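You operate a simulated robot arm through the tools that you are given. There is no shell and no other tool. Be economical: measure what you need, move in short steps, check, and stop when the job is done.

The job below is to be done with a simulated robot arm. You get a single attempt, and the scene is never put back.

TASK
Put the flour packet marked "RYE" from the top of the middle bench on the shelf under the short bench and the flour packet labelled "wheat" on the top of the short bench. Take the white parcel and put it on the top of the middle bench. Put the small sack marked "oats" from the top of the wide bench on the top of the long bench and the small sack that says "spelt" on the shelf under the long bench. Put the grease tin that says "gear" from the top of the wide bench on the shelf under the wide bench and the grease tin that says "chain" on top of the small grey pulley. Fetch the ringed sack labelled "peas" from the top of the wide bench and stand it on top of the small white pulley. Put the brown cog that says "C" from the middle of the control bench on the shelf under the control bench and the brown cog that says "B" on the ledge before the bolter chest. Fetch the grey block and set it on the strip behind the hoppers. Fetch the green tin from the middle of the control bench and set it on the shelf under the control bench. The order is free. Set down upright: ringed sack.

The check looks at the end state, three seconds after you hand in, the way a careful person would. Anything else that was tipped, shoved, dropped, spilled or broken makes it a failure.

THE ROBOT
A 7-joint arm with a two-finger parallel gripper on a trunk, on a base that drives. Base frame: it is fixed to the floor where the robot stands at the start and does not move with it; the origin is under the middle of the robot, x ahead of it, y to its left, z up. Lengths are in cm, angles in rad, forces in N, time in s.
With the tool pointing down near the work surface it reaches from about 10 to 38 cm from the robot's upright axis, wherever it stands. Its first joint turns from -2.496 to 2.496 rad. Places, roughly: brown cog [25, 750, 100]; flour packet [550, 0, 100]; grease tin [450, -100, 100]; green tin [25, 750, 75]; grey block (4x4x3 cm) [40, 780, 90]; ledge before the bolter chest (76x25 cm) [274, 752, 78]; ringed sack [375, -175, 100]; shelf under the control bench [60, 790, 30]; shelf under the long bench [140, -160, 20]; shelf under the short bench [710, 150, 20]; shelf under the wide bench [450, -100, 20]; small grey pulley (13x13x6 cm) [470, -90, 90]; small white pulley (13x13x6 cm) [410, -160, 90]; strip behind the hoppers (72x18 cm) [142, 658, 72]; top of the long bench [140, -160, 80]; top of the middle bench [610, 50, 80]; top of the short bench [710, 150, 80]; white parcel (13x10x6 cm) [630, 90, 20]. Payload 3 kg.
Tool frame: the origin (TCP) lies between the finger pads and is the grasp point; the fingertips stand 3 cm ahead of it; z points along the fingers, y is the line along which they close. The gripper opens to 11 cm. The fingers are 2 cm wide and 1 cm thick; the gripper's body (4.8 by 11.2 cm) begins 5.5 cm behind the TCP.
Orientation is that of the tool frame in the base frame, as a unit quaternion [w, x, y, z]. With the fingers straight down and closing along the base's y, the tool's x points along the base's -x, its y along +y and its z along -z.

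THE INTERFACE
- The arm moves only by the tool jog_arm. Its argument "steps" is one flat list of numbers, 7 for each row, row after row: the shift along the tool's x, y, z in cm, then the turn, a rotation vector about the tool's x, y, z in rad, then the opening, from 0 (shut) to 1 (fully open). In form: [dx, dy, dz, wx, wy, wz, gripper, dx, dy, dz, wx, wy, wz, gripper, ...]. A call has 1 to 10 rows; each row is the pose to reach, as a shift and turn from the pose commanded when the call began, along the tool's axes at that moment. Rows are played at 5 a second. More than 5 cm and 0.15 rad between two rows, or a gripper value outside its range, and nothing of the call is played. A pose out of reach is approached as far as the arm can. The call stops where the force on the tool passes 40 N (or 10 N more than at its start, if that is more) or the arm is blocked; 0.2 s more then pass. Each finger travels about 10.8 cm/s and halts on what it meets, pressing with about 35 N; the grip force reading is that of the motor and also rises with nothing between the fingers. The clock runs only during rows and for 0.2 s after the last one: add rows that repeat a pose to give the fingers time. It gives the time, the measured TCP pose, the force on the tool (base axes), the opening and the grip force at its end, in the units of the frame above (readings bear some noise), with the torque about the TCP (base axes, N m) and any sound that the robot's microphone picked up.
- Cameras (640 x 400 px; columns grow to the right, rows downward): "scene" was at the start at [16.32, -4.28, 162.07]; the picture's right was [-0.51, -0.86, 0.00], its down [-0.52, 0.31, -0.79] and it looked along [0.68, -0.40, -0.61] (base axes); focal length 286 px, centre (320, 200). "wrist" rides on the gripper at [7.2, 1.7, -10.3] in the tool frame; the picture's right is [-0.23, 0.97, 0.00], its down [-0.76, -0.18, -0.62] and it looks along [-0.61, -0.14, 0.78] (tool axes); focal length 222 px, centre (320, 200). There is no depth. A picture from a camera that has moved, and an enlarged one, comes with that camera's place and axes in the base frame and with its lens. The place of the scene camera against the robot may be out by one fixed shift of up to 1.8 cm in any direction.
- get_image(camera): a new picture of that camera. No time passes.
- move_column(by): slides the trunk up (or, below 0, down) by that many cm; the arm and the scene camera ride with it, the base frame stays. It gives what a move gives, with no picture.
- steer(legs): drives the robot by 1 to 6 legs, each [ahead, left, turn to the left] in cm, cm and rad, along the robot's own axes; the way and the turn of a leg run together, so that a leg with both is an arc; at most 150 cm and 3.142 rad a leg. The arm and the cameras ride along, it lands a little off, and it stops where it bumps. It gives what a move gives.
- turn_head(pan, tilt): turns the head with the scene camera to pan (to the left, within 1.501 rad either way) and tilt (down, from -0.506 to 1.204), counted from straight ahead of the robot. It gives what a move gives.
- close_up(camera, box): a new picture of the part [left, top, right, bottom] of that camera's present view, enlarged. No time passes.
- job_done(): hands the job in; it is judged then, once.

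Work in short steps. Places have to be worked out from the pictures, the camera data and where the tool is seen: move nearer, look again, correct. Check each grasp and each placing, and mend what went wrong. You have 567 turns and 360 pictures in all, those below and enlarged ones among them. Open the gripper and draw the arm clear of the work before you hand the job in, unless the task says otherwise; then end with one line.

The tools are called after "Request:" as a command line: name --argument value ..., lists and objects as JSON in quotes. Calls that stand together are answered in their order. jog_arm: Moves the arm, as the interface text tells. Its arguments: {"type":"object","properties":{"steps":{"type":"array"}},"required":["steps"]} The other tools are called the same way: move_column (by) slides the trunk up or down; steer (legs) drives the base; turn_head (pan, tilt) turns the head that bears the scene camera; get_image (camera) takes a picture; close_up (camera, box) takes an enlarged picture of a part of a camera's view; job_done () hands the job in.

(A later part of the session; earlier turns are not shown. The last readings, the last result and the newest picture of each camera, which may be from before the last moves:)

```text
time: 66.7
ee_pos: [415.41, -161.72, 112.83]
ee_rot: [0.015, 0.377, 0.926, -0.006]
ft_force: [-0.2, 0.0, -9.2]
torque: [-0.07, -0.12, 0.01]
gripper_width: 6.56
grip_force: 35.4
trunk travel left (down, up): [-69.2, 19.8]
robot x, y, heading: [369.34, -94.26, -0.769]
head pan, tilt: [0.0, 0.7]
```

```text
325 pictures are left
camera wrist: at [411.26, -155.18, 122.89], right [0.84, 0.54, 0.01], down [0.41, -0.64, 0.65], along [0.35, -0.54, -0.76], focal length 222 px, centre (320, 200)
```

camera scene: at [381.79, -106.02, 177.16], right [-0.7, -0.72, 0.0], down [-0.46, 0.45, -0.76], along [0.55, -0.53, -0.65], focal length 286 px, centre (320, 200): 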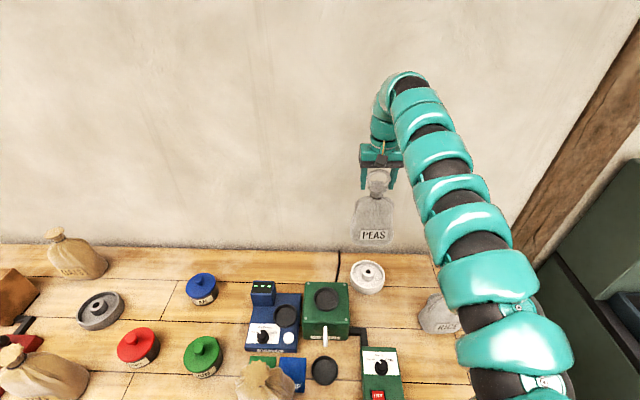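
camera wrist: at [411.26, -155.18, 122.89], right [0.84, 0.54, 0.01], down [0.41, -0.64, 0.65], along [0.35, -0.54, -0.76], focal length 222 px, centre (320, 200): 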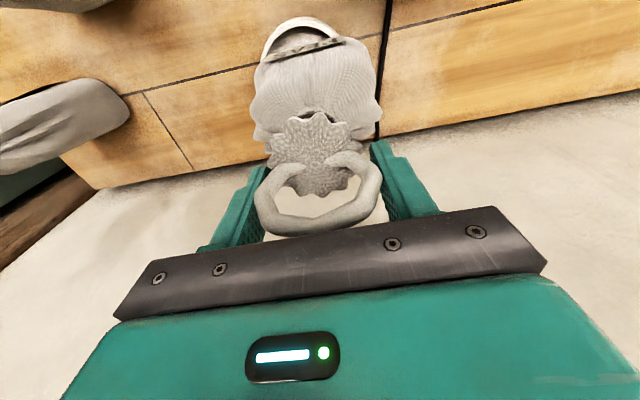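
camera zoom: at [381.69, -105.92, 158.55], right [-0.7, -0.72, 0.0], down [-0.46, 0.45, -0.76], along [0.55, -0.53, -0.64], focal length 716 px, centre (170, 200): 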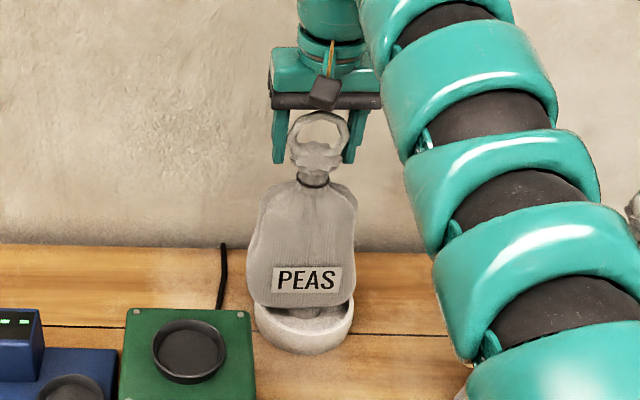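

Wrist view shows the sack front at n≈403 and pulley front rim at n≈401: it is centred. I set it down gently and open slowly.

Request:
move_column --by -0.4

Request:
jog_arm --steps '[0, 0, 0, 0, 0, 0, 0.55, 0, 0, 0, 0, 0, 0, 0.65, 0, 0, 0, 0, 0, 0, 0.75, 0, 0, 0, 0, 0, 0, 0.85, 0, 0, 0, 0, 0, 0, 1, 0, 0, 0, 0, 0, 0, 1]'

Request:
get_image --camera "wrist"

Request:
close_up --camera "scene" --box '[310, 120, 450, 280]'

```text
time: 67.2
ee_pos: [415.42, -161.81, 112.62]
ee_rot: [0.015, 0.377, 0.926, -0.007]
ft_force: [-1.7, 0.6, -6.7]
torque: [0.02, 0.05, -0.04]
gripper_width: 6.55
grip_force: 35.8
trunk travel left (down, up): [-68.8, 20.2]
robot x, y, heading: [369.29, -94.72, -0.775]
head pan, tilt: [0.0, 0.7]
```

```text
time: 68.6
ee_pos: [415.37, -161.7, 112.67]
ee_rot: [0.016, 0.377, 0.926, -0.008]
ft_force: [-0.2, -0.2, 0.4]
torque: [0.02, 0.01, -0.02]
gripper_width: 10.98
grip_force: 0.0
trunk travel left (down, up): [-68.8, 20.2]
robot x, y, heading: [368.75, -94.63, -0.772]
head pan, tilt: [0.0, 0.7]
```

```text
324 pictures are left
camera wrist: at [411.25, -155.15, 122.62], right [0.84, 0.54, 0.01], down [0.41, -0.64, 0.65], along [0.35, -0.54, -0.76], focal length 222 px, centre (320, 200)
```

wrist: 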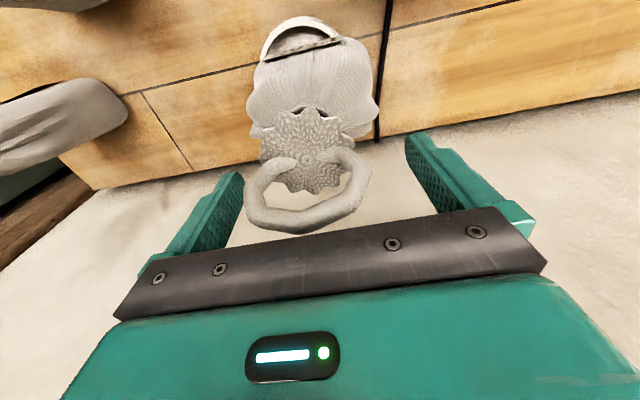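

```text
2.50 times, centred on (380, 200) of scene
camera zoom: at [381.66, -105.87, 158.18], right [-0.7, -0.72, 0.0], down [-0.46, 0.45, -0.76], along [0.55, -0.53, -0.64], focal length 716 px, centre (170, 200)
```

zoom: 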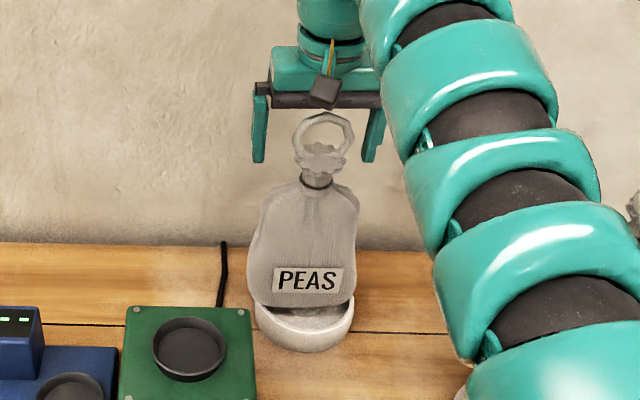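

PEAS stands. I rise clear, back off, and look left for the rest.

Request:
move_column --by 19

Request:
steer --legs '[[-30, 0, 0]]'

Request:
turn_head --pan 0.6 --tilt 0.6

Request:
get_image --camera "scene"

```text
time: 70.7
ee_pos: [415.39, -161.82, 131.59]
ee_rot: [0.016, 0.377, 0.926, -0.007]
ft_force: [-0.3, 0.2, 0.3]
torque: [0.01, 0.0, 0.0]
gripper_width: 10.99
grip_force: 0.1
trunk travel left (down, up): [-87.8, 1.2]
robot x, y, heading: [368.86, -94.11, -0.774]
head pan, tilt: [0.0, 0.7]
```

```text
time: 72.7
ee_pos: [394.0, -141.12, 131.67]
ee_rot: [0.016, 0.378, 0.926, -0.008]
ft_force: [0.6, 0.5, -0.4]
torque: [-0.03, -0.02, -0.01]
gripper_width: 10.99
grip_force: 0.0
trunk travel left (down, up): [-87.8, 1.2]
robot x, y, heading: [347.49, -73.42, -0.776]
head pan, tilt: [0.0, 0.7]
```

```text
time: 73.7
ee_pos: [394.07, -141.17, 131.57]
ee_rot: [0.015, 0.379, 0.925, -0.008]
ft_force: [-0.4, -0.4, 0.2]
torque: [0.0, -0.01, -0.02]
gripper_width: 11.05
grip_force: 0.1
trunk travel left (down, up): [-87.8, 1.2]
robot x, y, heading: [347.68, -73.67, -0.771]
head pan, tilt: [0.6, 0.6]
```

```text
322 pictures are left
camera scene: at [362.97, -80.73, 178.05], right [-0.17, -0.98, 0.0], down [-0.56, 0.1, -0.83], along [0.81, -0.14, -0.56], focal length 286 px, centre (320, 200)
```

scene: 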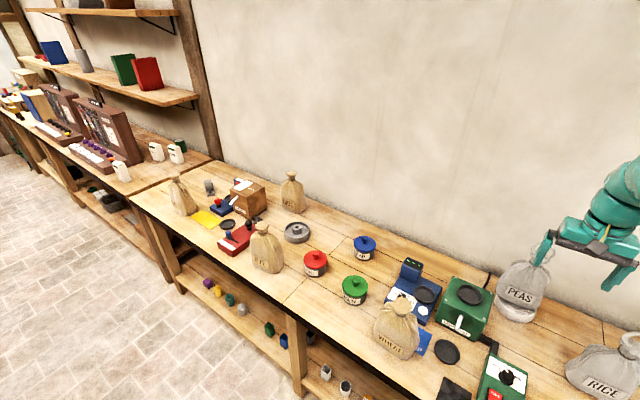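

The fourth tan sack at the far left is probably SPELT; flour packets stand on the middle bench. I level the tool and strafe left 50 cm to be over the green CHAIN tin.

Request:
jog_arm --steps '[0, 0, 0, 0, 0.036, 0, 1]'

Request:
steer --legs '[[0, 50, 0]]'

Request:
turn_head --pan 0 --tilt 0.75

Request:
get_image --camera "scene"

Request:
get_image --camera "wrist"

```text
time: 74.1
ee_pos: [393.93, -139.72, 131.25]
ee_rot: [-0.001, 0.378, 0.926, -0.001]
ft_force: [0.3, -0.1, 0.0]
torque: [-0.01, 0.06, 0.0]
gripper_width: 10.99
grip_force: 0.0
out of reach, approached as far as the arm can: row 1
trunk travel left (down, up): [-87.8, 1.2]
robot x, y, heading: [347.9, -74.21, -0.77]
head pan, tilt: [0.6, 0.6]
```

```text
time: 77.0
ee_pos: [428.53, -104.32, 131.18]
ee_rot: [-0.001, 0.378, 0.926, -0.001]
ft_force: [0.7, -0.4, -0.3]
torque: [-0.03, 0.02, 0.0]
gripper_width: 10.98
grip_force: 0.1
trunk travel left (down, up): [-87.8, 1.2]
robot x, y, heading: [382.04, -38.36, -0.772]
head pan, tilt: [0.6, 0.6]
```

```text
time: 78.0
ee_pos: [428.47, -104.36, 131.23]
ee_rot: [0.0, 0.377, 0.926, 0.0]
ft_force: [0.2, 0.0, -0.3]
torque: [-0.01, -0.03, 0.02]
gripper_width: 11.0
grip_force: 0.1
trunk travel left (down, up): [-87.8, 1.2]
robot x, y, heading: [382.22, -38.06, -0.775]
head pan, tilt: [0.0, 0.75]
```

```text
321 pictures are left
camera scene: at [394.7, -49.63, 176.76], right [-0.7, -0.72, 0.0], down [-0.49, 0.48, -0.73], along [0.52, -0.51, -0.68], focal length 286 px, centre (320, 200)
```

scene: 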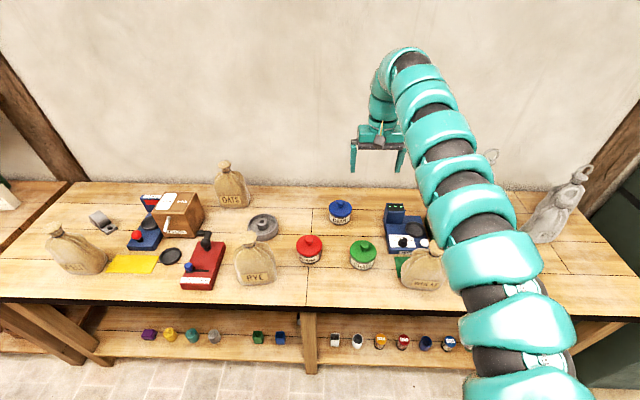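

```text
320 pictures are left
camera wrist: at [424.52, -97.97, 141.44], right [0.84, 0.54, 0.0], down [0.42, -0.66, 0.62], along [0.33, -0.53, -0.78], focal length 222 px, centre (320, 200)
```

wrist: 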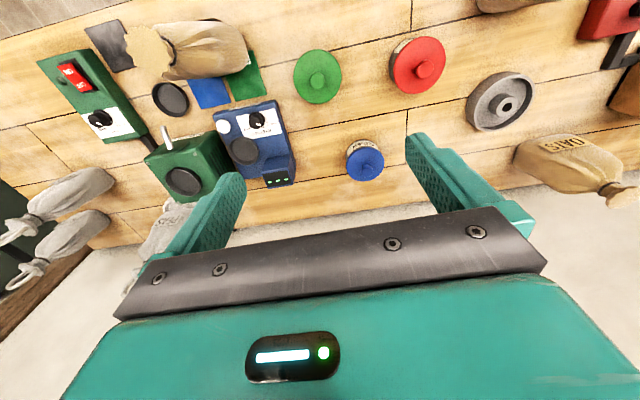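

Both cameras agree: CHAIN's knob top is at about (428.5,-105.4,95), nearly under the TCP. I nudge the arm and lower the trunk 30 cm.

Request:
jog_arm --steps '[-0.6, -0.8, 0, 0, 0, 0, 1]'

Request:
move_column --by -30

Request:
get_image --camera "wrist"

Request:
get_image --camera "scene"

```text
time: 78.5
ee_pos: [428.3, -105.38, 131.04]
ee_rot: [0.0, 0.379, 0.926, -0.001]
ft_force: [0.1, 0.1, -0.3]
torque: [-0.02, 0.05, 0.0]
gripper_width: 10.98
grip_force: 0.1
trunk travel left (down, up): [-87.8, 1.2]
robot x, y, heading: [382.19, -38.72, -0.776]
head pan, tilt: [0.0, 0.75]
```

```text
time: 81.5
ee_pos: [428.26, -105.3, 101.21]
ee_rot: [-0.001, 0.378, 0.926, -0.002]
ft_force: [0.3, 0.3, 0.4]
torque: [-0.03, 0.01, 0.01]
gripper_width: 11.0
grip_force: 0.0
trunk travel left (down, up): [-57.8, 31.2]
robot x, y, heading: [382.02, -38.47, -0.769]
head pan, tilt: [0.0, 0.75]
```

```text
319 pictures are left
camera wrist: at [424.38, -98.96, 111.43], right [0.84, 0.54, 0.0], down [0.42, -0.66, 0.62], along [0.33, -0.53, -0.78], focal length 222 px, centre (320, 200)
```

wrist: 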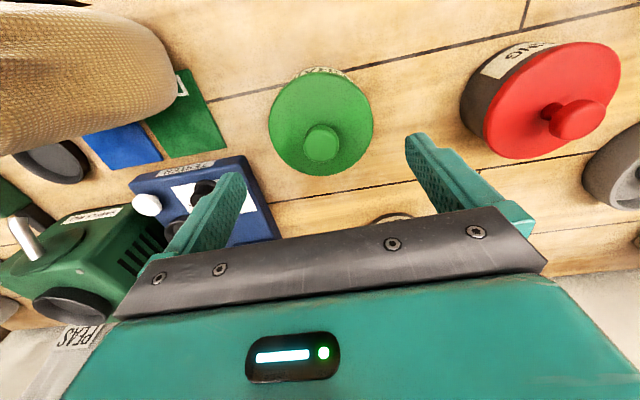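

```text
318 pictures are left
camera scene: at [394.68, -49.64, 146.76], right [-0.7, -0.72, 0.0], down [-0.49, 0.48, -0.73], along [0.52, -0.51, -0.68], focal length 286 px, centre (320, 200)
```

scene: 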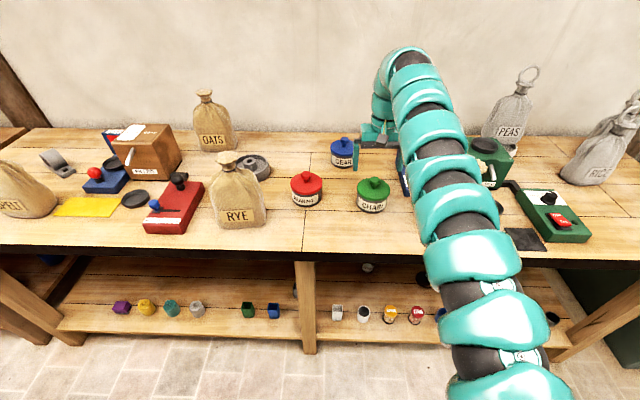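

Knob is centred under the gripper. I lower 5.3 cm so the fingers straddle the knob, then close.

Request:
move_column --by -5.3

Request:
close_up --camera "wrist" --box '[200, 60, 480, 240]'

```text
time: 82.4
ee_pos: [428.28, -105.34, 95.81]
ee_rot: [-0.001, 0.378, 0.926, -0.001]
ft_force: [-0.3, -0.3, -0.7]
torque: [-0.02, 0.01, -0.03]
gripper_width: 11.0
grip_force: 0.1
trunk travel left (down, up): [-52.5, 36.5]
robot x, y, heading: [381.62, -38.61, -0.772]
head pan, tilt: [0.0, 0.75]
```

```text
2.22 times, centred on (340, 150) of wrist
camera zoom: at [424.38, -98.95, 106.14], right [0.84, 0.54, 0.0], down [0.42, -0.66, 0.62], along [0.33, -0.53, -0.78], focal length 494 px, centre (276, 311)
```

zoom: 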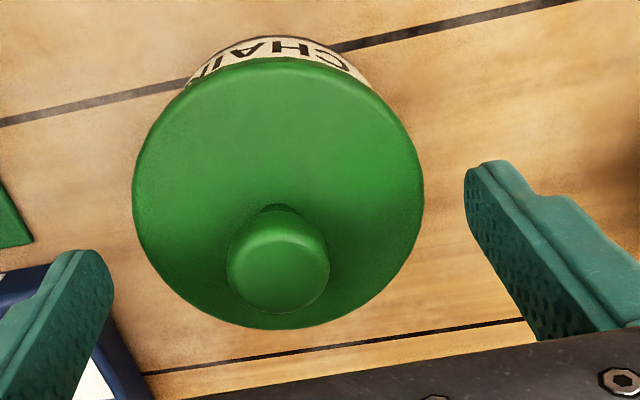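

Knob (2.7 cm thick) is centred, tips just above the lid. I lower 0.6 cm and close.

Request:
move_column --by -0.6

Request:
jog_arm --steps '[0, 0, 0, 0, 0, 0, 0.6, 0, 0, 0, 0, 0, 0, 0.3, 0, 0, 0, 0, 0, 0, 0, 0, 0, 0, 0, 0, 0, 0, 0, 0, 0, 0, 0, 0, 0, 0, 0, 0, 0, 0, 0, 0]'

Request:
move_column --by 12

Request:
get_image --camera "wrist"

Request:
get_image --camera "scene"

```text
time: 82.9
ee_pos: [428.32, -105.36, 95.33]
ee_rot: [0.0, 0.378, 0.926, -0.001]
ft_force: [0.3, 0.6, 0.5]
torque: [0.03, 0.0, 0.0]
gripper_width: 11.03
grip_force: 0.0
trunk travel left (down, up): [-51.9, 37.1]
robot x, y, heading: [382.18, -38.84, -0.773]
head pan, tilt: [0.0, 0.75]
```

```text
time: 84.3
ee_pos: [428.42, -105.49, 95.29]
ee_rot: [0.0, 0.379, 0.925, -0.001]
ft_force: [-0.1, -0.3, -0.1]
torque: [0.01, -0.01, -0.04]
gripper_width: 2.82
grip_force: 35.0
trunk travel left (down, up): [-51.9, 37.1]
robot x, y, heading: [382.18, -38.28, -0.772]
head pan, tilt: [0.0, 0.75]
heard: snap
```

```text
time: 85.8
ee_pos: [428.33, -105.45, 107.22]
ee_rot: [-0.002, 0.378, 0.926, -0.001]
ft_force: [0.8, -0.2, -0.7]
torque: [-0.01, -0.02, 0.0]
gripper_width: 2.8
grip_force: 34.9
trunk travel left (down, up): [-63.9, 25.1]
robot x, y, heading: [381.67, -38.46, -0.771]
head pan, tilt: [0.0, 0.75]
```

```text
316 pictures are left
camera wrist: at [424.4, -98.98, 117.49], right [0.84, 0.54, 0.0], down [0.42, -0.66, 0.62], along [0.33, -0.53, -0.78], focal length 222 px, centre (320, 200)
```

wrist: 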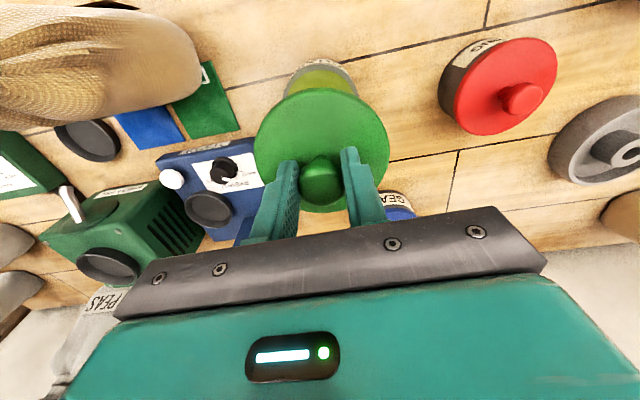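

```text
315 pictures are left
camera scene: at [394.69, -49.67, 152.85], right [-0.7, -0.72, 0.0], down [-0.49, 0.48, -0.73], along [0.52, -0.51, -0.68], focal length 286 px, centre (320, 200)
```

scene: 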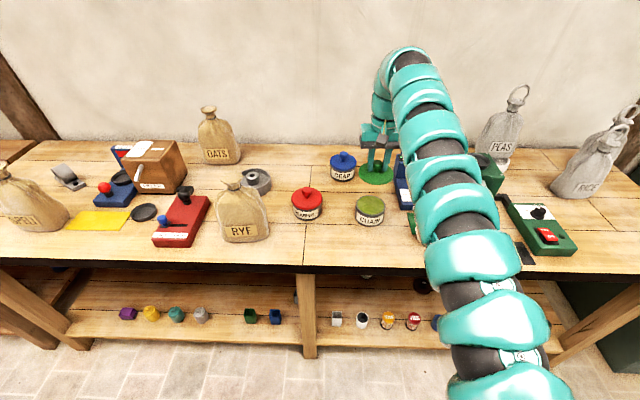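

The lid snapped off with the knob: the tin must be gripped by its body. I lower the lid straight back onto the tin.

Request:
move_column --by -11

Request:
close_up --camera "wrist" --box '[220, 40, 440, 240]'

Request:
close_up --camera "scene" --box '[310, 100, 430, 240]'

```text
time: 87.3
ee_pos: [428.36, -105.35, 96.2]
ee_rot: [-0.001, 0.377, 0.926, -0.001]
ft_force: [0.7, 0.0, 0.5]
torque: [0.03, -0.02, 0.04]
gripper_width: 2.8
grip_force: 35.0
trunk travel left (down, up): [-52.9, 36.1]
robot x, y, heading: [382.05, -38.31, -0.772]
head pan, tilt: [0.0, 0.75]
```

```text
2.00 times, centred on (330, 140) of wrist
camera zoom: at [424.38, -98.95, 106.54], right [0.84, 0.54, 0.0], down [0.42, -0.66, 0.62], along [0.33, -0.53, -0.78], focal length 444 px, centre (300, 320)
```

zoom: 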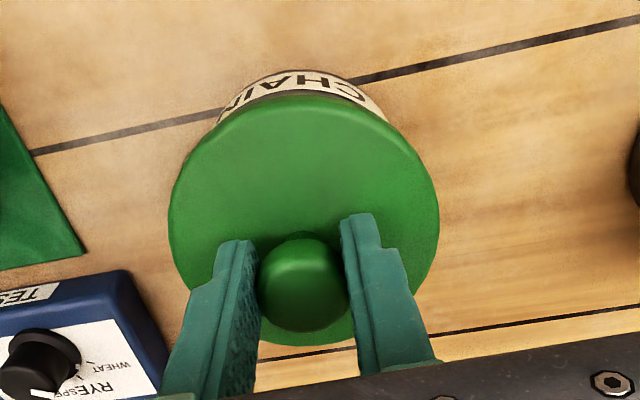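

```text
2.86 times, centred on (370, 170) of scene
camera zoom: at [394.67, -49.63, 141.86], right [-0.7, -0.72, 0.0], down [-0.49, 0.48, -0.73], along [0.52, -0.51, -0.68], focal length 818 px, centre (177, 286)
```

zoom: 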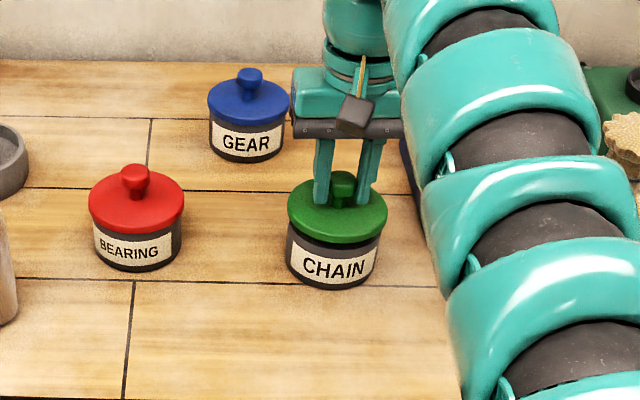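

The lid hovers 0.9 cm over its seat, aligned. I lower the rest and press lightly.

Request:
move_column --by -0.9

Request:
move_column --by -0.3

Request:
close_up --camera "scene" --box '[310, 100, 430, 240]'

```text
time: 87.8
ee_pos: [428.34, -105.28, 95.3]
ee_rot: [-0.001, 0.377, 0.926, -0.001]
ft_force: [-0.3, -0.1, 0.1]
torque: [-0.03, -0.02, -0.01]
gripper_width: 2.83
grip_force: 35.1
trunk travel left (down, up): [-52.0, 37.0]
robot x, y, heading: [382.03, -38.55, -0.777]
head pan, tilt: [0.0, 0.75]
```

```text
time: 88.4
ee_pos: [428.31, -105.42, 95.23]
ee_rot: [0.001, 0.377, 0.926, -0.002]
ft_force: [1.0, -3.9, 10.5]
torque: [0.07, 0.24, 0.05]
gripper_width: 2.79
grip_force: 34.9
trunk travel left (down, up): [-51.7, 37.3]
robot x, y, heading: [382.37, -38.57, -0.773]
head pan, tilt: [0.0, 0.75]
heard: snap
```

```text
2.86 times, centred on (370, 170) of scene
camera zoom: at [394.62, -49.58, 140.69], right [-0.7, -0.72, 0.0], down [-0.49, 0.48, -0.73], along [0.52, -0.51, -0.68], focal length 818 px, centre (177, 286)
```

zoom: 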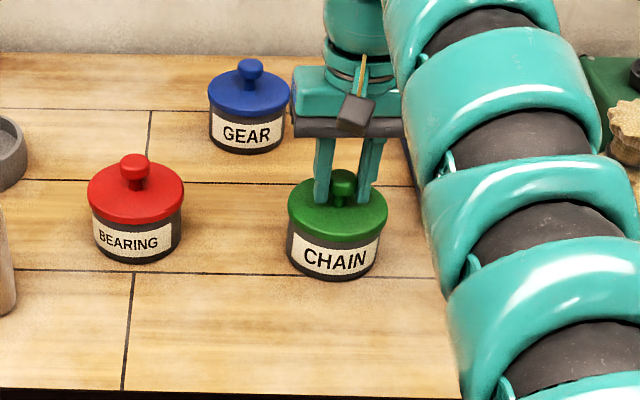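

A second "snap": the lid is seated again. I release the knob, rise, and will later grip the tin by its body with a 45° tool under the lid's rim. First I deal with the OATS sack, which is in the way behind.

Request:
jog_arm --steps '[0, 0, 0, 0, 0, 0, 0.3, 0, 0, 0, 0, 0, 0, 0.4, 0, 0, 0, 0, 0, 0, 0.6, 0, 0, 0, 0, 0, 0, 1, 0, 0, 0, 0, 0, 0, 1]'

Request:
move_column --by 37

Request:
get_image --camera "scene"

```text
time: 89.6
ee_pos: [428.43, -105.26, 95.16]
ee_rot: [-0.001, 0.378, 0.926, 0.0]
ft_force: [0.5, 0.0, 0.4]
torque: [0.0, -0.05, 0.01]
gripper_width: 11.0
grip_force: 0.0
trunk travel left (down, up): [-51.7, 37.3]
robot x, y, heading: [381.94, -38.3, -0.774]
head pan, tilt: [0.0, 0.75]
```

```text
time: 93.1
ee_pos: [428.38, -105.42, 132.03]
ee_rot: [-0.001, 0.378, 0.926, -0.001]
ft_force: [0.9, 0.3, 0.3]
torque: [-0.01, -0.02, 0.02]
gripper_width: 11.0
grip_force: 0.1
trunk travel left (down, up): [-88.7, 0.3]
robot x, y, heading: [382.16, -38.34, -0.775]
head pan, tilt: [0.0, 0.75]
```

```text
311 pictures are left
camera scene: at [394.69, -49.66, 177.65], right [-0.7, -0.72, 0.0], down [-0.49, 0.48, -0.73], along [0.52, -0.51, -0.68], focal length 286 px, centre (320, 200)
```

scene: 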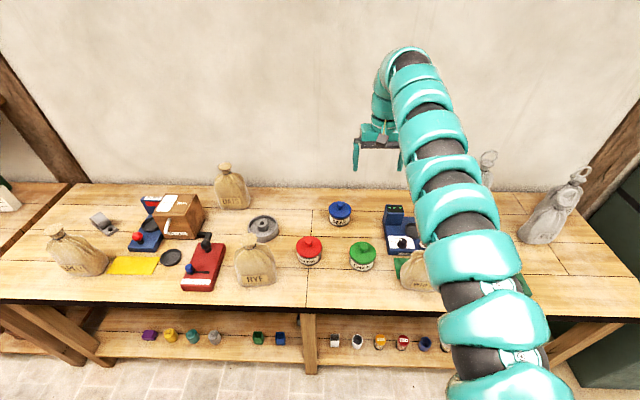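

OATS's neck is at about a=283, n=406 (diagonal frame). I strafe left 55 and ahead 27, then look.

Request:
steer --legs '[[0, 55, 0], [26, 0, 0]]'

Request:
get_image --camera "wrist"

Request:
get_image --camera "scene"

```text
time: 97.7
ee_pos: [484.83, -84.08, 132.02]
ee_rot: [-0.001, 0.378, 0.926, 0.001]
ft_force: [-0.1, -0.1, 0.4]
torque: [0.01, 0.02, 0.0]
gripper_width: 10.99
grip_force: 0.1
trunk travel left (down, up): [-88.7, 0.3]
robot x, y, heading: [438.64, -17.37, -0.771]
head pan, tilt: [0.0, 0.75]
```

```text
310 pictures are left
camera wrist: at [480.9, -77.85, 142.27], right [0.84, 0.54, 0.0], down [0.42, -0.66, 0.62], along [0.33, -0.53, -0.78], focal length 222 px, centre (320, 200)
```

wrist: 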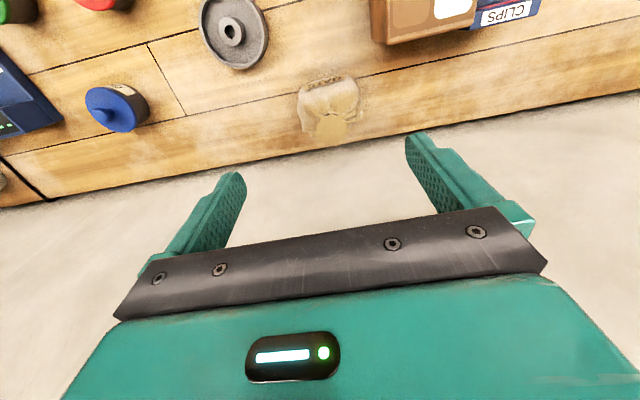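

```text
309 pictures are left
camera scene: at [451.21, -28.54, 177.65], right [-0.7, -0.72, 0.0], down [-0.49, 0.48, -0.73], along [0.52, -0.51, -0.68], focal length 286 px, centre (320, 200)
```

scene: 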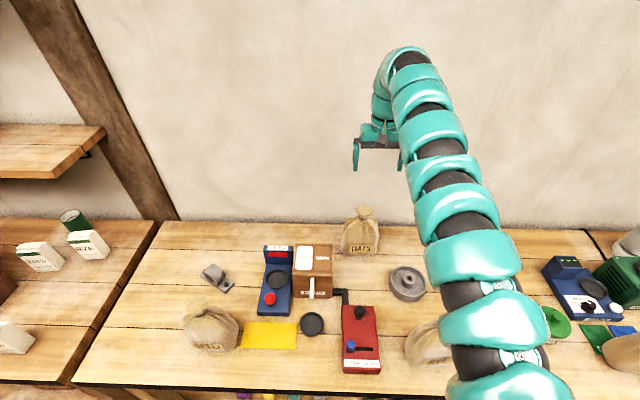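

Both views put OATS's top at (489,-86.7). I move 4.9 ahead, 1 left, then lower 20 cm to above it.

Request:
steer --legs '[[4.7, 1, 0]]'

Request:
move_column --by -17

Request:
get_image --camera "wrist"

Request:
close_up --camera "scene" --box '[300, 60, 460, 220]'

```text
time: 98.7
ee_pos: [488.86, -86.84, 132.0]
ee_rot: [-0.001, 0.378, 0.926, 0.0]
ft_force: [-0.1, -0.2, 0.5]
torque: [0.06, 0.06, -0.01]
gripper_width: 10.99
grip_force: 0.0
trunk travel left (down, up): [-88.7, 0.3]
robot x, y, heading: [442.38, -19.7, -0.774]
head pan, tilt: [0.0, 0.75]
```

```text
time: 100.6
ee_pos: [488.93, -86.74, 114.97]
ee_rot: [0.0, 0.378, 0.926, 0.0]
ft_force: [-0.4, -0.1, 0.3]
torque: [0.03, 0.01, 0.01]
gripper_width: 10.99
grip_force: 0.1
trunk travel left (down, up): [-71.7, 17.3]
robot x, y, heading: [442.68, -19.71, -0.77]
head pan, tilt: [0.0, 0.75]
```

```text
308 pictures are left
camera wrist: at [484.9, -80.36, 125.32], right [0.84, 0.54, 0.0], down [0.42, -0.66, 0.62], along [0.33, -0.53, -0.78], focal length 222 px, centre (320, 200)
```

wrist: 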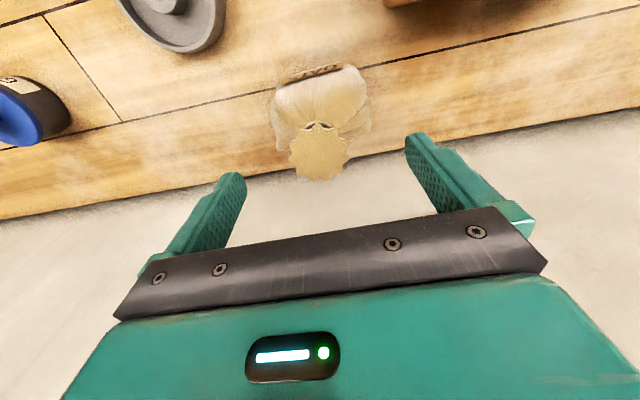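

```text
2.50 times, centred on (380, 140) of scene
camera zoom: at [455.19, -31.03, 160.66], right [-0.7, -0.72, 0.0], down [-0.49, 0.48, -0.73], along [0.52, -0.51, -0.68], focal length 716 px, centre (170, 350)
```

zoom: 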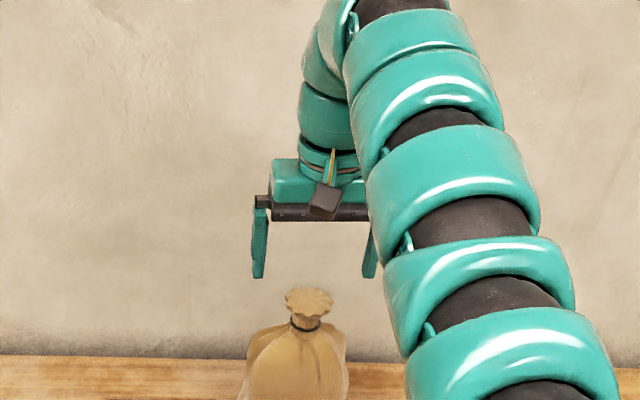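

On axis, flare top ≈109.6. I lower 9 cm so the pads meet the tied neck, and close.

Request:
move_column --by -9

Request:
jog_arm --steps '[0, 0, 0, 0, 0, 0, 0.6, 0, 0, 0, 0, 0, 0, 0.3, 0, 0, 0, 0, 0, 0, 0, 0, 0, 0, 0, 0, 0, 0, 0, 0, 0, 0, 0, 0, 0, 0, 0, 0, 0, 0, 0, 0]'

Request:
close_up --camera "scene" --box '[300, 60, 460, 220]'

```text
time: 101.8
ee_pos: [488.89, -86.76, 106.05]
ee_rot: [-0.001, 0.378, 0.926, 0.0]
ft_force: [-0.2, 1.1, -0.7]
torque: [0.0, 0.03, -0.01]
gripper_width: 11.02
grip_force: 0.1
trunk travel left (down, up): [-62.7, 26.3]
robot x, y, heading: [442.84, -19.83, -0.773]
head pan, tilt: [0.0, 0.75]
```

```text
time: 103.2
ee_pos: [488.67, -86.75, 106.2]
ee_rot: [0.0, 0.377, 0.926, -0.001]
ft_force: [-3.0, 2.6, 11.1]
torque: [-0.14, -0.13, 0.05]
gripper_width: 0.01
grip_force: 35.7
trunk travel left (down, up): [-62.7, 26.3]
robot x, y, heading: [442.44, -19.91, -0.776]
head pan, tilt: [0.0, 0.75]
```

```text
2.50 times, centred on (380, 140) of scene
camera zoom: at [455.05, -30.87, 151.69], right [-0.7, -0.72, 0.0], down [-0.49, 0.48, -0.73], along [0.52, -0.51, -0.68], focal length 716 px, centre (170, 350)
```

zoom: 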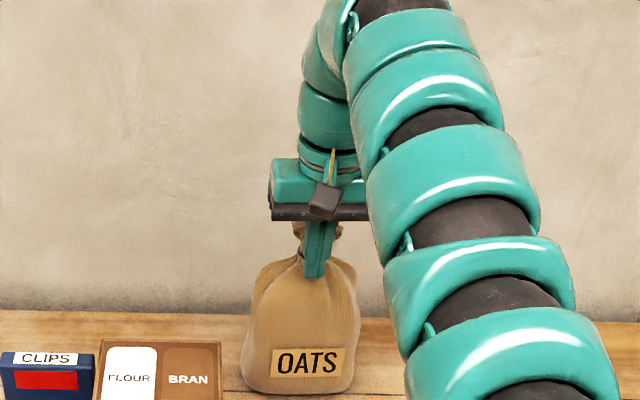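

The fingers closed in front of the neck: the sack's neck is a little farther back. I open, rise above the flare, and re-measure.

Request:
jog_arm --steps '[0, 0, 0, 0, 0, 0, 0.3, 0, 0, 0, 0, 0, 0, 0.6, 0, 0, 0, 0, 0, 0, 1, 0, 0, 0, 0, 0, 0, 1]'

Request:
get_image --camera "wrist"

Request:
close_up --camera "scene" --box '[300, 60, 460, 220]'

```text
time: 104.2
ee_pos: [488.81, -86.83, 105.97]
ee_rot: [0.0, 0.378, 0.926, -0.001]
ft_force: [0.1, 0.2, 0.7]
torque: [0.01, 0.01, 0.01]
gripper_width: 10.99
grip_force: 0.1
trunk travel left (down, up): [-62.7, 26.3]
robot x, y, heading: [442.7, -19.94, -0.773]
head pan, tilt: [0.0, 0.75]
```

```text
305 pictures are left
camera wrist: at [484.91, -80.37, 116.3], right [0.84, 0.54, 0.0], down [0.42, -0.66, 0.62], along [0.33, -0.53, -0.78], focal length 222 px, centre (320, 200)
```

wrist: 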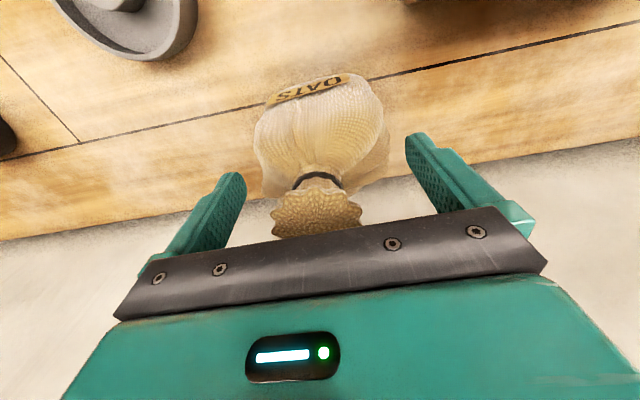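

```text
2.50 times, centred on (380, 140) of scene
camera zoom: at [455.2, -31.04, 151.65], right [-0.7, -0.72, 0.0], down [-0.49, 0.48, -0.73], along [0.52, -0.51, -0.68], focal length 716 px, centre (170, 350)
```

zoom: 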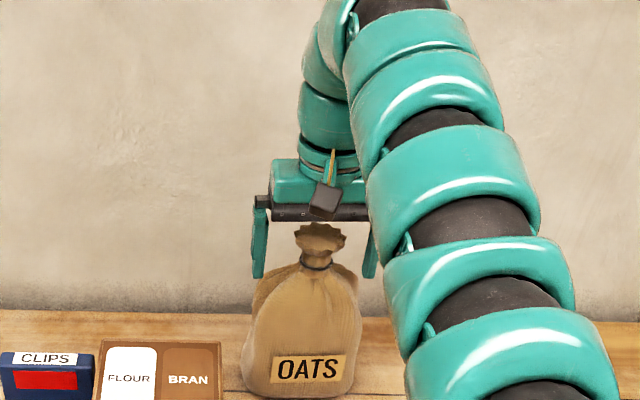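

Two wrist views at different heights place the flare at n≈410, z≈104, so the neck is ~3.5 cm farther and lower. I rise, drive 3.5 ahead, and look again.

Request:
move_column --by 7

Request:
steer --legs '[[3.5, 0, 0]]'

Request:
get_image --camera "wrist"

Request:
move_column --by -5

Request:
get_image --camera "wrist"

```text
time: 105.3
ee_pos: [488.84, -86.8, 113.08]
ee_rot: [-0.002, 0.378, 0.926, -0.001]
ft_force: [-0.8, 0.1, -0.1]
torque: [-0.04, -0.01, 0.0]
gripper_width: 11.01
grip_force: 0.1
trunk travel left (down, up): [-69.7, 19.3]
robot x, y, heading: [442.46, -19.71, -0.775]
head pan, tilt: [0.0, 0.75]
```

```text
time: 106.2
ee_pos: [491.43, -89.41, 112.96]
ee_rot: [-0.002, 0.377, 0.926, 0.0]
ft_force: [-0.3, -0.5, -0.3]
torque: [0.04, 0.0, 0.01]
gripper_width: 10.98
grip_force: 0.0
trunk travel left (down, up): [-69.7, 19.3]
robot x, y, heading: [445.15, -22.29, -0.778]
head pan, tilt: [0.0, 0.75]
```

```text
303 pictures are left
camera wrist: at [487.57, -82.91, 123.15], right [0.84, 0.54, 0.0], down [0.42, -0.66, 0.62], along [0.33, -0.52, -0.78], focal length 222 px, centre (320, 200)
```

wrist: 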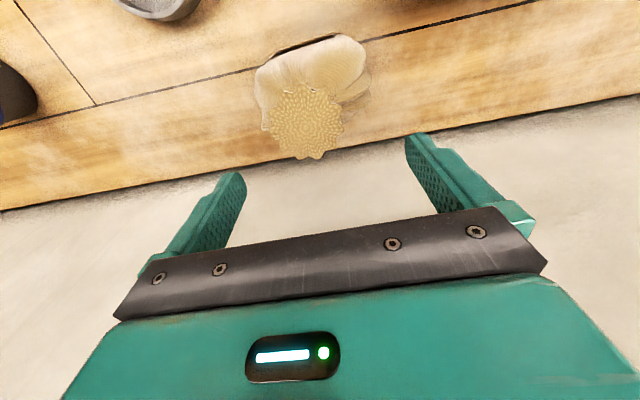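

```text
time: 107.1
ee_pos: [491.44, -89.1, 108.06]
ee_rot: [0.0, 0.377, 0.926, -0.001]
ft_force: [0.1, -0.2, -0.3]
torque: [0.0, 0.01, -0.01]
gripper_width: 11.02
grip_force: 0.1
trunk travel left (down, up): [-64.7, 24.3]
robot x, y, heading: [445.22, -22.32, -0.772]
head pan, tilt: [0.0, 0.75]
```

```text
302 pictures are left
camera wrist: at [487.42, -82.76, 118.31], right [0.84, 0.54, 0.0], down [0.42, -0.66, 0.62], along [0.33, -0.53, -0.78], focal length 222 px, centre (320, 200)
```

wrist: 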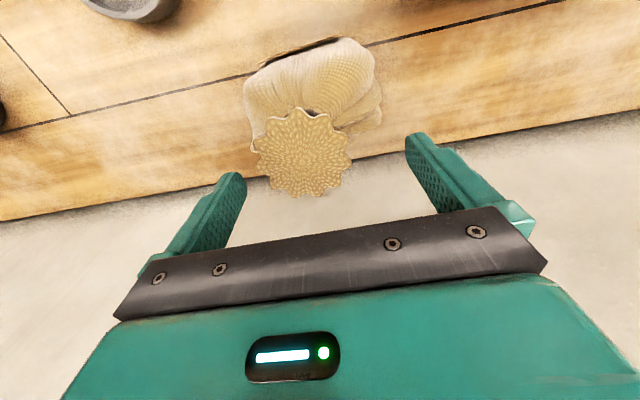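

Refined: flare top at n≈409, z≈106, a≈283.8. I nudge the arm back 1.2 and right 0.8, then lower to the neck.

Request:
jog_arm --steps '[1.2, -0.8, 0, 0, 0, 0, 1, 1.2, -0.8, 0, 0, 0, 0, 1]'

Request:
move_column --by -5

Request:
get_image --camera "wrist"

Request:
close_up --camera "scene" --box '[300, 60, 460, 220]'

```text
time: 107.7
ee_pos: [489.96, -88.76, 108.07]
ee_rot: [-0.001, 0.376, 0.926, 0.0]
ft_force: [-0.1, 0.2, 0.0]
torque: [0.01, 0.01, -0.03]
gripper_width: 11.02
grip_force: 0.1
trunk travel left (down, up): [-64.7, 24.3]
robot x, y, heading: [445.06, -22.03, -0.772]
head pan, tilt: [0.0, 0.75]
```

```text
time: 108.6
ee_pos: [490.02, -88.86, 103.06]
ee_rot: [0.0, 0.377, 0.926, 0.0]
ft_force: [0.8, 0.2, 0.0]
torque: [-0.01, 0.0, 0.04]
gripper_width: 11.01
grip_force: 0.0
trunk travel left (down, up): [-59.7, 29.3]
robot x, y, heading: [445.14, -22.26, -0.772]
head pan, tilt: [0.0, 0.75]
```

```text
301 pictures are left
camera wrist: at [485.99, -82.46, 113.31], right [0.84, 0.54, 0.0], down [0.42, -0.66, 0.62], along [0.33, -0.53, -0.78], focal length 222 px, centre (320, 200)
```

wrist: 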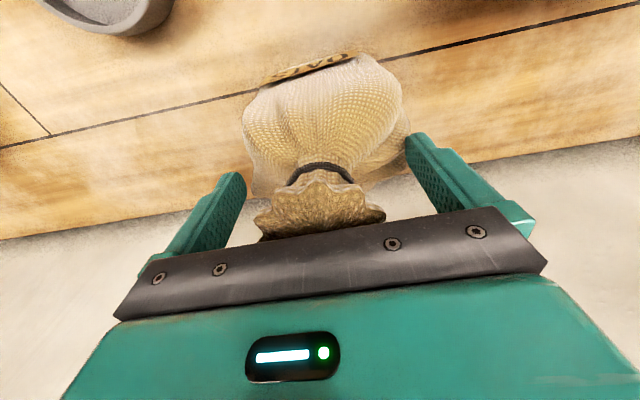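

```text
2.50 times, centred on (380, 140) of scene
camera zoom: at [457.66, -33.44, 148.66], right [-0.7, -0.72, 0.0], down [-0.49, 0.48, -0.73], along [0.52, -0.51, -0.68], focal length 716 px, centre (170, 350)
```

zoom: 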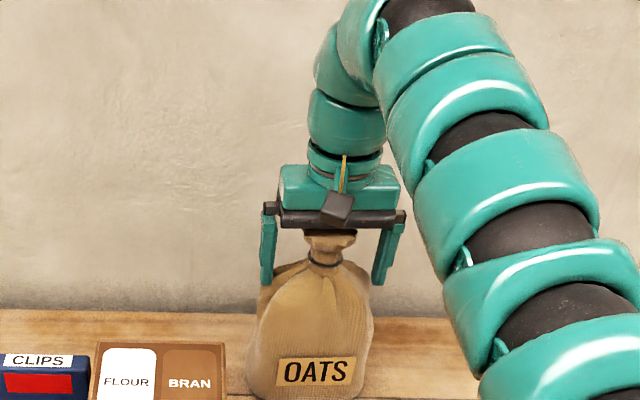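

The neck is between the pads now. I close and lift.

Request:
jog_arm --steps '[0, 0, 0, 0, 0, 0, 0.6, 0, 0, 0, 0, 0, 0, 0.3, 0, 0, 0, 0, 0, 0, 0, 0, 0, 0, 0, 0, 0, 0, 0, 0, 0, 0, 0, 0, 0, 0, 0, 0, 0, 0, 0, 0]'

Request:
get_image --camera "wrist"

```text
time: 110.0
ee_pos: [490.08, -88.84, 103.05]
ee_rot: [-0.001, 0.376, 0.926, 0.0]
ft_force: [4.7, 2.3, 2.0]
torque: [0.37, -0.56, 0.27]
gripper_width: 8.7
grip_force: 34.7
trunk travel left (down, up): [-59.7, 29.3]
robot x, y, heading: [445.13, -22.51, -0.774]
head pan, tilt: [0.0, 0.75]
```

```text
299 pictures are left
camera wrist: at [486.08, -82.42, 113.31], right [0.84, 0.54, 0.0], down [0.42, -0.66, 0.62], along [0.33, -0.53, -0.78], focal length 222 px, centre (320, 200)
```

wrist: 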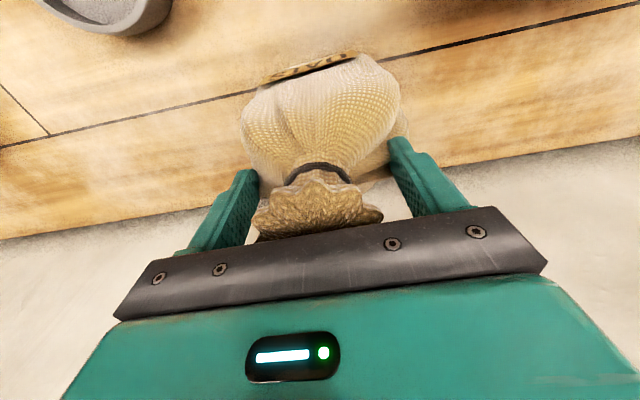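

The tips met the sack's shoulders at 8.7 cm, not the neck. I open, rise 1.6 cm and close again about the tie.

Request:
jog_arm --steps '[0, 0, 0, 0, 0, 0, 0.9, 0, 0, 0, 0, 0, 0, 1, 0, 0, -1.6, 0, 0, 0, 1, 0, 0, -1.6, 0, 0, 0, 0.6, 0, 0, -1.6, 0, 0, 0, 0.3, 0, 0, -1.6, 0, 0, 0, 0.3, 0, 0, -1.6, 0, 0, 0, 0.15, 0, 0, -1.6, 0, 0, 0, 0.15]'

Request:
get_image --camera "wrist"

```text
time: 111.8
ee_pos: [490.05, -88.85, 104.59]
ee_rot: [0.001, 0.378, 0.926, -0.001]
ft_force: [3.9, 2.8, 2.7]
torque: [-0.03, -0.06, 0.09]
gripper_width: 8.71
grip_force: 34.8
trunk travel left (down, up): [-59.7, 29.3]
robot x, y, heading: [445.13, -22.39, -0.768]
head pan, tilt: [0.0, 0.75]
```

```text
298 pictures are left
camera wrist: at [486.06, -82.42, 114.88], right [0.84, 0.54, 0.0], down [0.42, -0.66, 0.62], along [0.33, -0.53, -0.78], focal length 222 px, centre (320, 200)
```

wrist: 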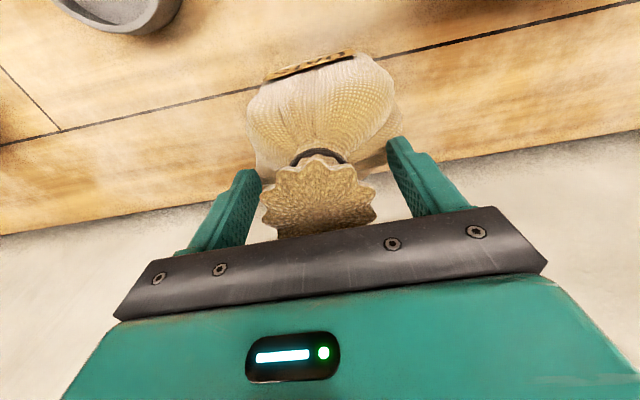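

Same 8.7 cm at both heights: a straight-sided, solid upper body, so a good grip is possible. I centre better by going 1.5 cm farther in and 1.5 lower.

Request:
jog_arm --steps '[0, 0, 0, 0, 0, 0, 0.9, 0, 0, 0, 0, 0, 0, 1, -1.5, 0, 0, 0, 0, 0, 1, -1.5, 0, 1.4, 0, 0, 0, 1, -1.5, 0, 1.4, 0, 0, 0, 0.7, -1.5, 0, 1.4, 0, 0, 0, 0.3, -1.5, 0, 1.4, 0, 0, 0, 0, -1.5, 0, 1.4, 0, 0, 0, 0]'

Request:
move_column --by 3

Request:
close_up --camera "scene" --box '[300, 60, 460, 220]'

Request:
get_image --camera "wrist"

```text
time: 113.6
ee_pos: [490.91, -89.63, 103.14]
ee_rot: [-0.001, 0.378, 0.926, 0.0]
ft_force: [0.4, 1.4, 0.6]
torque: [-0.08, 0.76, -0.06]
gripper_width: 8.7
grip_force: 34.9
out of reach, approached as far as the arm can: row 3
trunk travel left (down, up): [-59.7, 29.3]
robot x, y, heading: [444.9, -22.39, -0.776]
head pan, tilt: [0.0, 0.75]
```

```text
time: 114.4
ee_pos: [491.01, -89.94, 105.94]
ee_rot: [-0.002, 0.377, 0.926, 0.001]
ft_force: [1.1, 0.6, -11.8]
torque: [-0.14, -0.11, 0.01]
gripper_width: 8.69
grip_force: 34.8
trunk travel left (down, up): [-62.7, 26.3]
robot x, y, heading: [444.94, -22.01, -0.772]
head pan, tilt: [0.0, 0.75]
```

```text
2.50 times, centred on (380, 140) of scene
camera zoom: at [457.79, -33.62, 151.63], right [-0.7, -0.72, 0.0], down [-0.49, 0.48, -0.73], along [0.52, -0.51, -0.68], focal length 716 px, centre (170, 350)
```

zoom: 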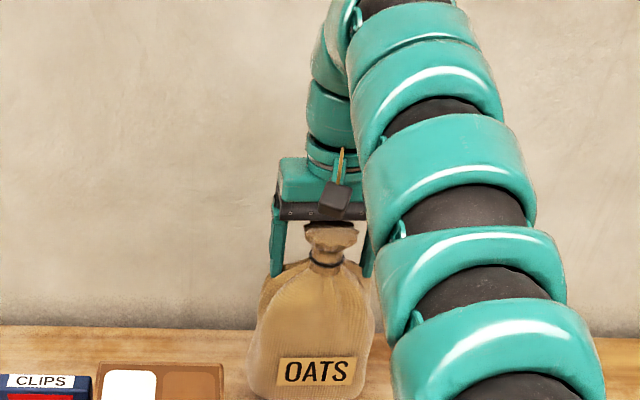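

```text
296 pictures are left
camera wrist: at [486.99, -83.53, 116.29], right [0.84, 0.54, 0.0], down [0.42, -0.66, 0.62], along [0.33, -0.52, -0.78], focal length 222 px, centre (320, 200)
```

wrist: 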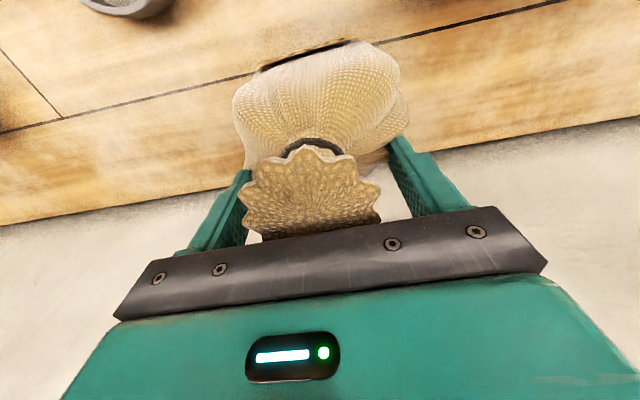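

OATS is held (≈1.2 kg, nearly balanced). I raise fully, back away from the bench and check the picture.

Request:
move_column --by 26

Request:
steer --legs '[[-42, 0, 0]]'

Request:
get_image --camera "scene"

```text
time: 117.0
ee_pos: [490.95, -89.93, 132.2]
ee_rot: [-0.002, 0.377, 0.926, 0.002]
ft_force: [0.0, 0.1, -10.8]
torque: [-0.11, -0.16, 0.03]
gripper_width: 8.69
grip_force: 35.1
trunk travel left (down, up): [-88.7, 0.3]
robot x, y, heading: [445.26, -22.27, -0.769]
head pan, tilt: [0.0, 0.75]
```

```text
time: 119.6
ee_pos: [460.68, -60.5, 132.23]
ee_rot: [-0.001, 0.378, 0.926, -0.001]
ft_force: [0.6, 0.2, -11.4]
torque: [-0.14, -0.1, 0.0]
gripper_width: 8.68
grip_force: 34.8
trunk travel left (down, up): [-88.7, 0.3]
robot x, y, heading: [415.29, 7.39, -0.774]
head pan, tilt: [0.0, 0.75]
```

```text
295 pictures are left
camera scene: at [427.59, -4.21, 177.64], right [-0.7, -0.72, 0.0], down [-0.49, 0.48, -0.73], along [0.52, -0.51, -0.68], focal length 286 px, centre (320, 200)
```

scene: 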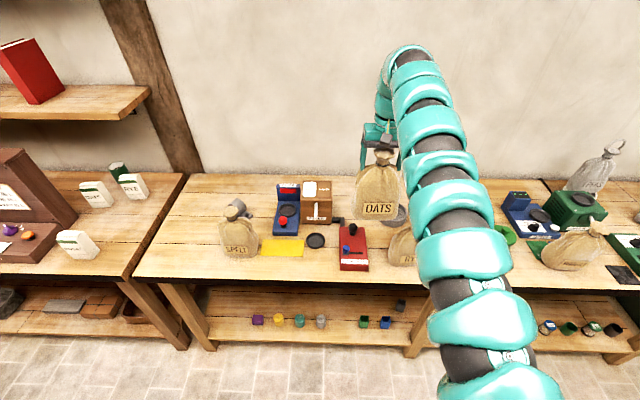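

SPELT is read on the left sack. I slide right and back along the aisle, then turn right in place to face the long bench.

Request:
steer --legs '[[-16, -99, 0], [0, 0, -0.4]]'

Request:
steer --legs '[[0, 0, -1.18]]'

Request:
turn_head --pan 0 --tilt 0.45

Request:
get_image --camera "scene"

```text
time: 126.0
ee_pos: [350.02, -132.07, 132.18]
ee_rot: [-0.002, 0.557, 0.831, 0.001]
ft_force: [0.0, -0.6, -12.1]
torque: [-0.17, -0.11, 0.01]
gripper_width: 8.67
grip_force: 34.8
trunk travel left (down, up): [-88.7, 0.3]
robot x, y, heading: [334.89, -51.79, -1.182]
head pan, tilt: [0.0, 0.75]
```

```text
time: 129.3
ee_pos: [266.41, -96.38, 132.05]
ee_rot: [-0.001, 0.925, 0.38, 0.002]
ft_force: [-0.3, 0.1, -10.8]
torque: [-0.07, 0.08, -0.04]
gripper_width: 8.66
grip_force: 34.6
trunk travel left (down, up): [-88.7, 0.3]
robot x, y, heading: [334.69, -51.71, -2.36]
head pan, tilt: [0.0, 0.75]
```

```text
time: 130.1
ee_pos: [266.25, -96.31, 132.18]
ee_rot: [0.0, 0.925, 0.38, 0.001]
ft_force: [0.6, 1.0, -11.4]
torque: [-0.1, 0.12, 0.01]
gripper_width: 8.67
grip_force: 34.9
trunk travel left (down, up): [-88.7, 0.3]
robot x, y, heading: [335.03, -51.42, -2.361]
head pan, tilt: [0.0, 0.45]
```

```text
294 pictures are left
camera scene: at [323.27, -63.89, 180.27], right [-0.7, 0.71, 0.0], down [0.31, 0.31, -0.9], along [-0.64, -0.63, -0.44], focal length 286 px, centre (320, 200)
```

scene: 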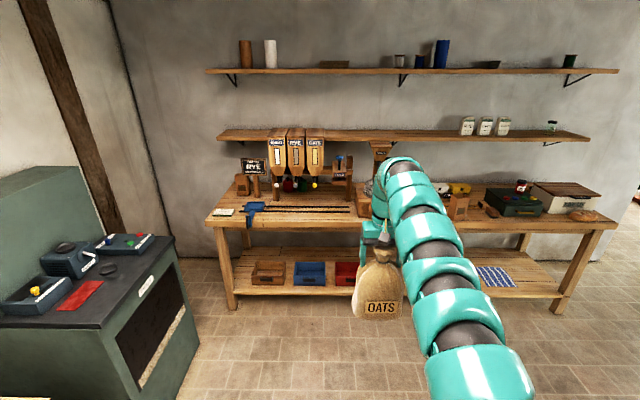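

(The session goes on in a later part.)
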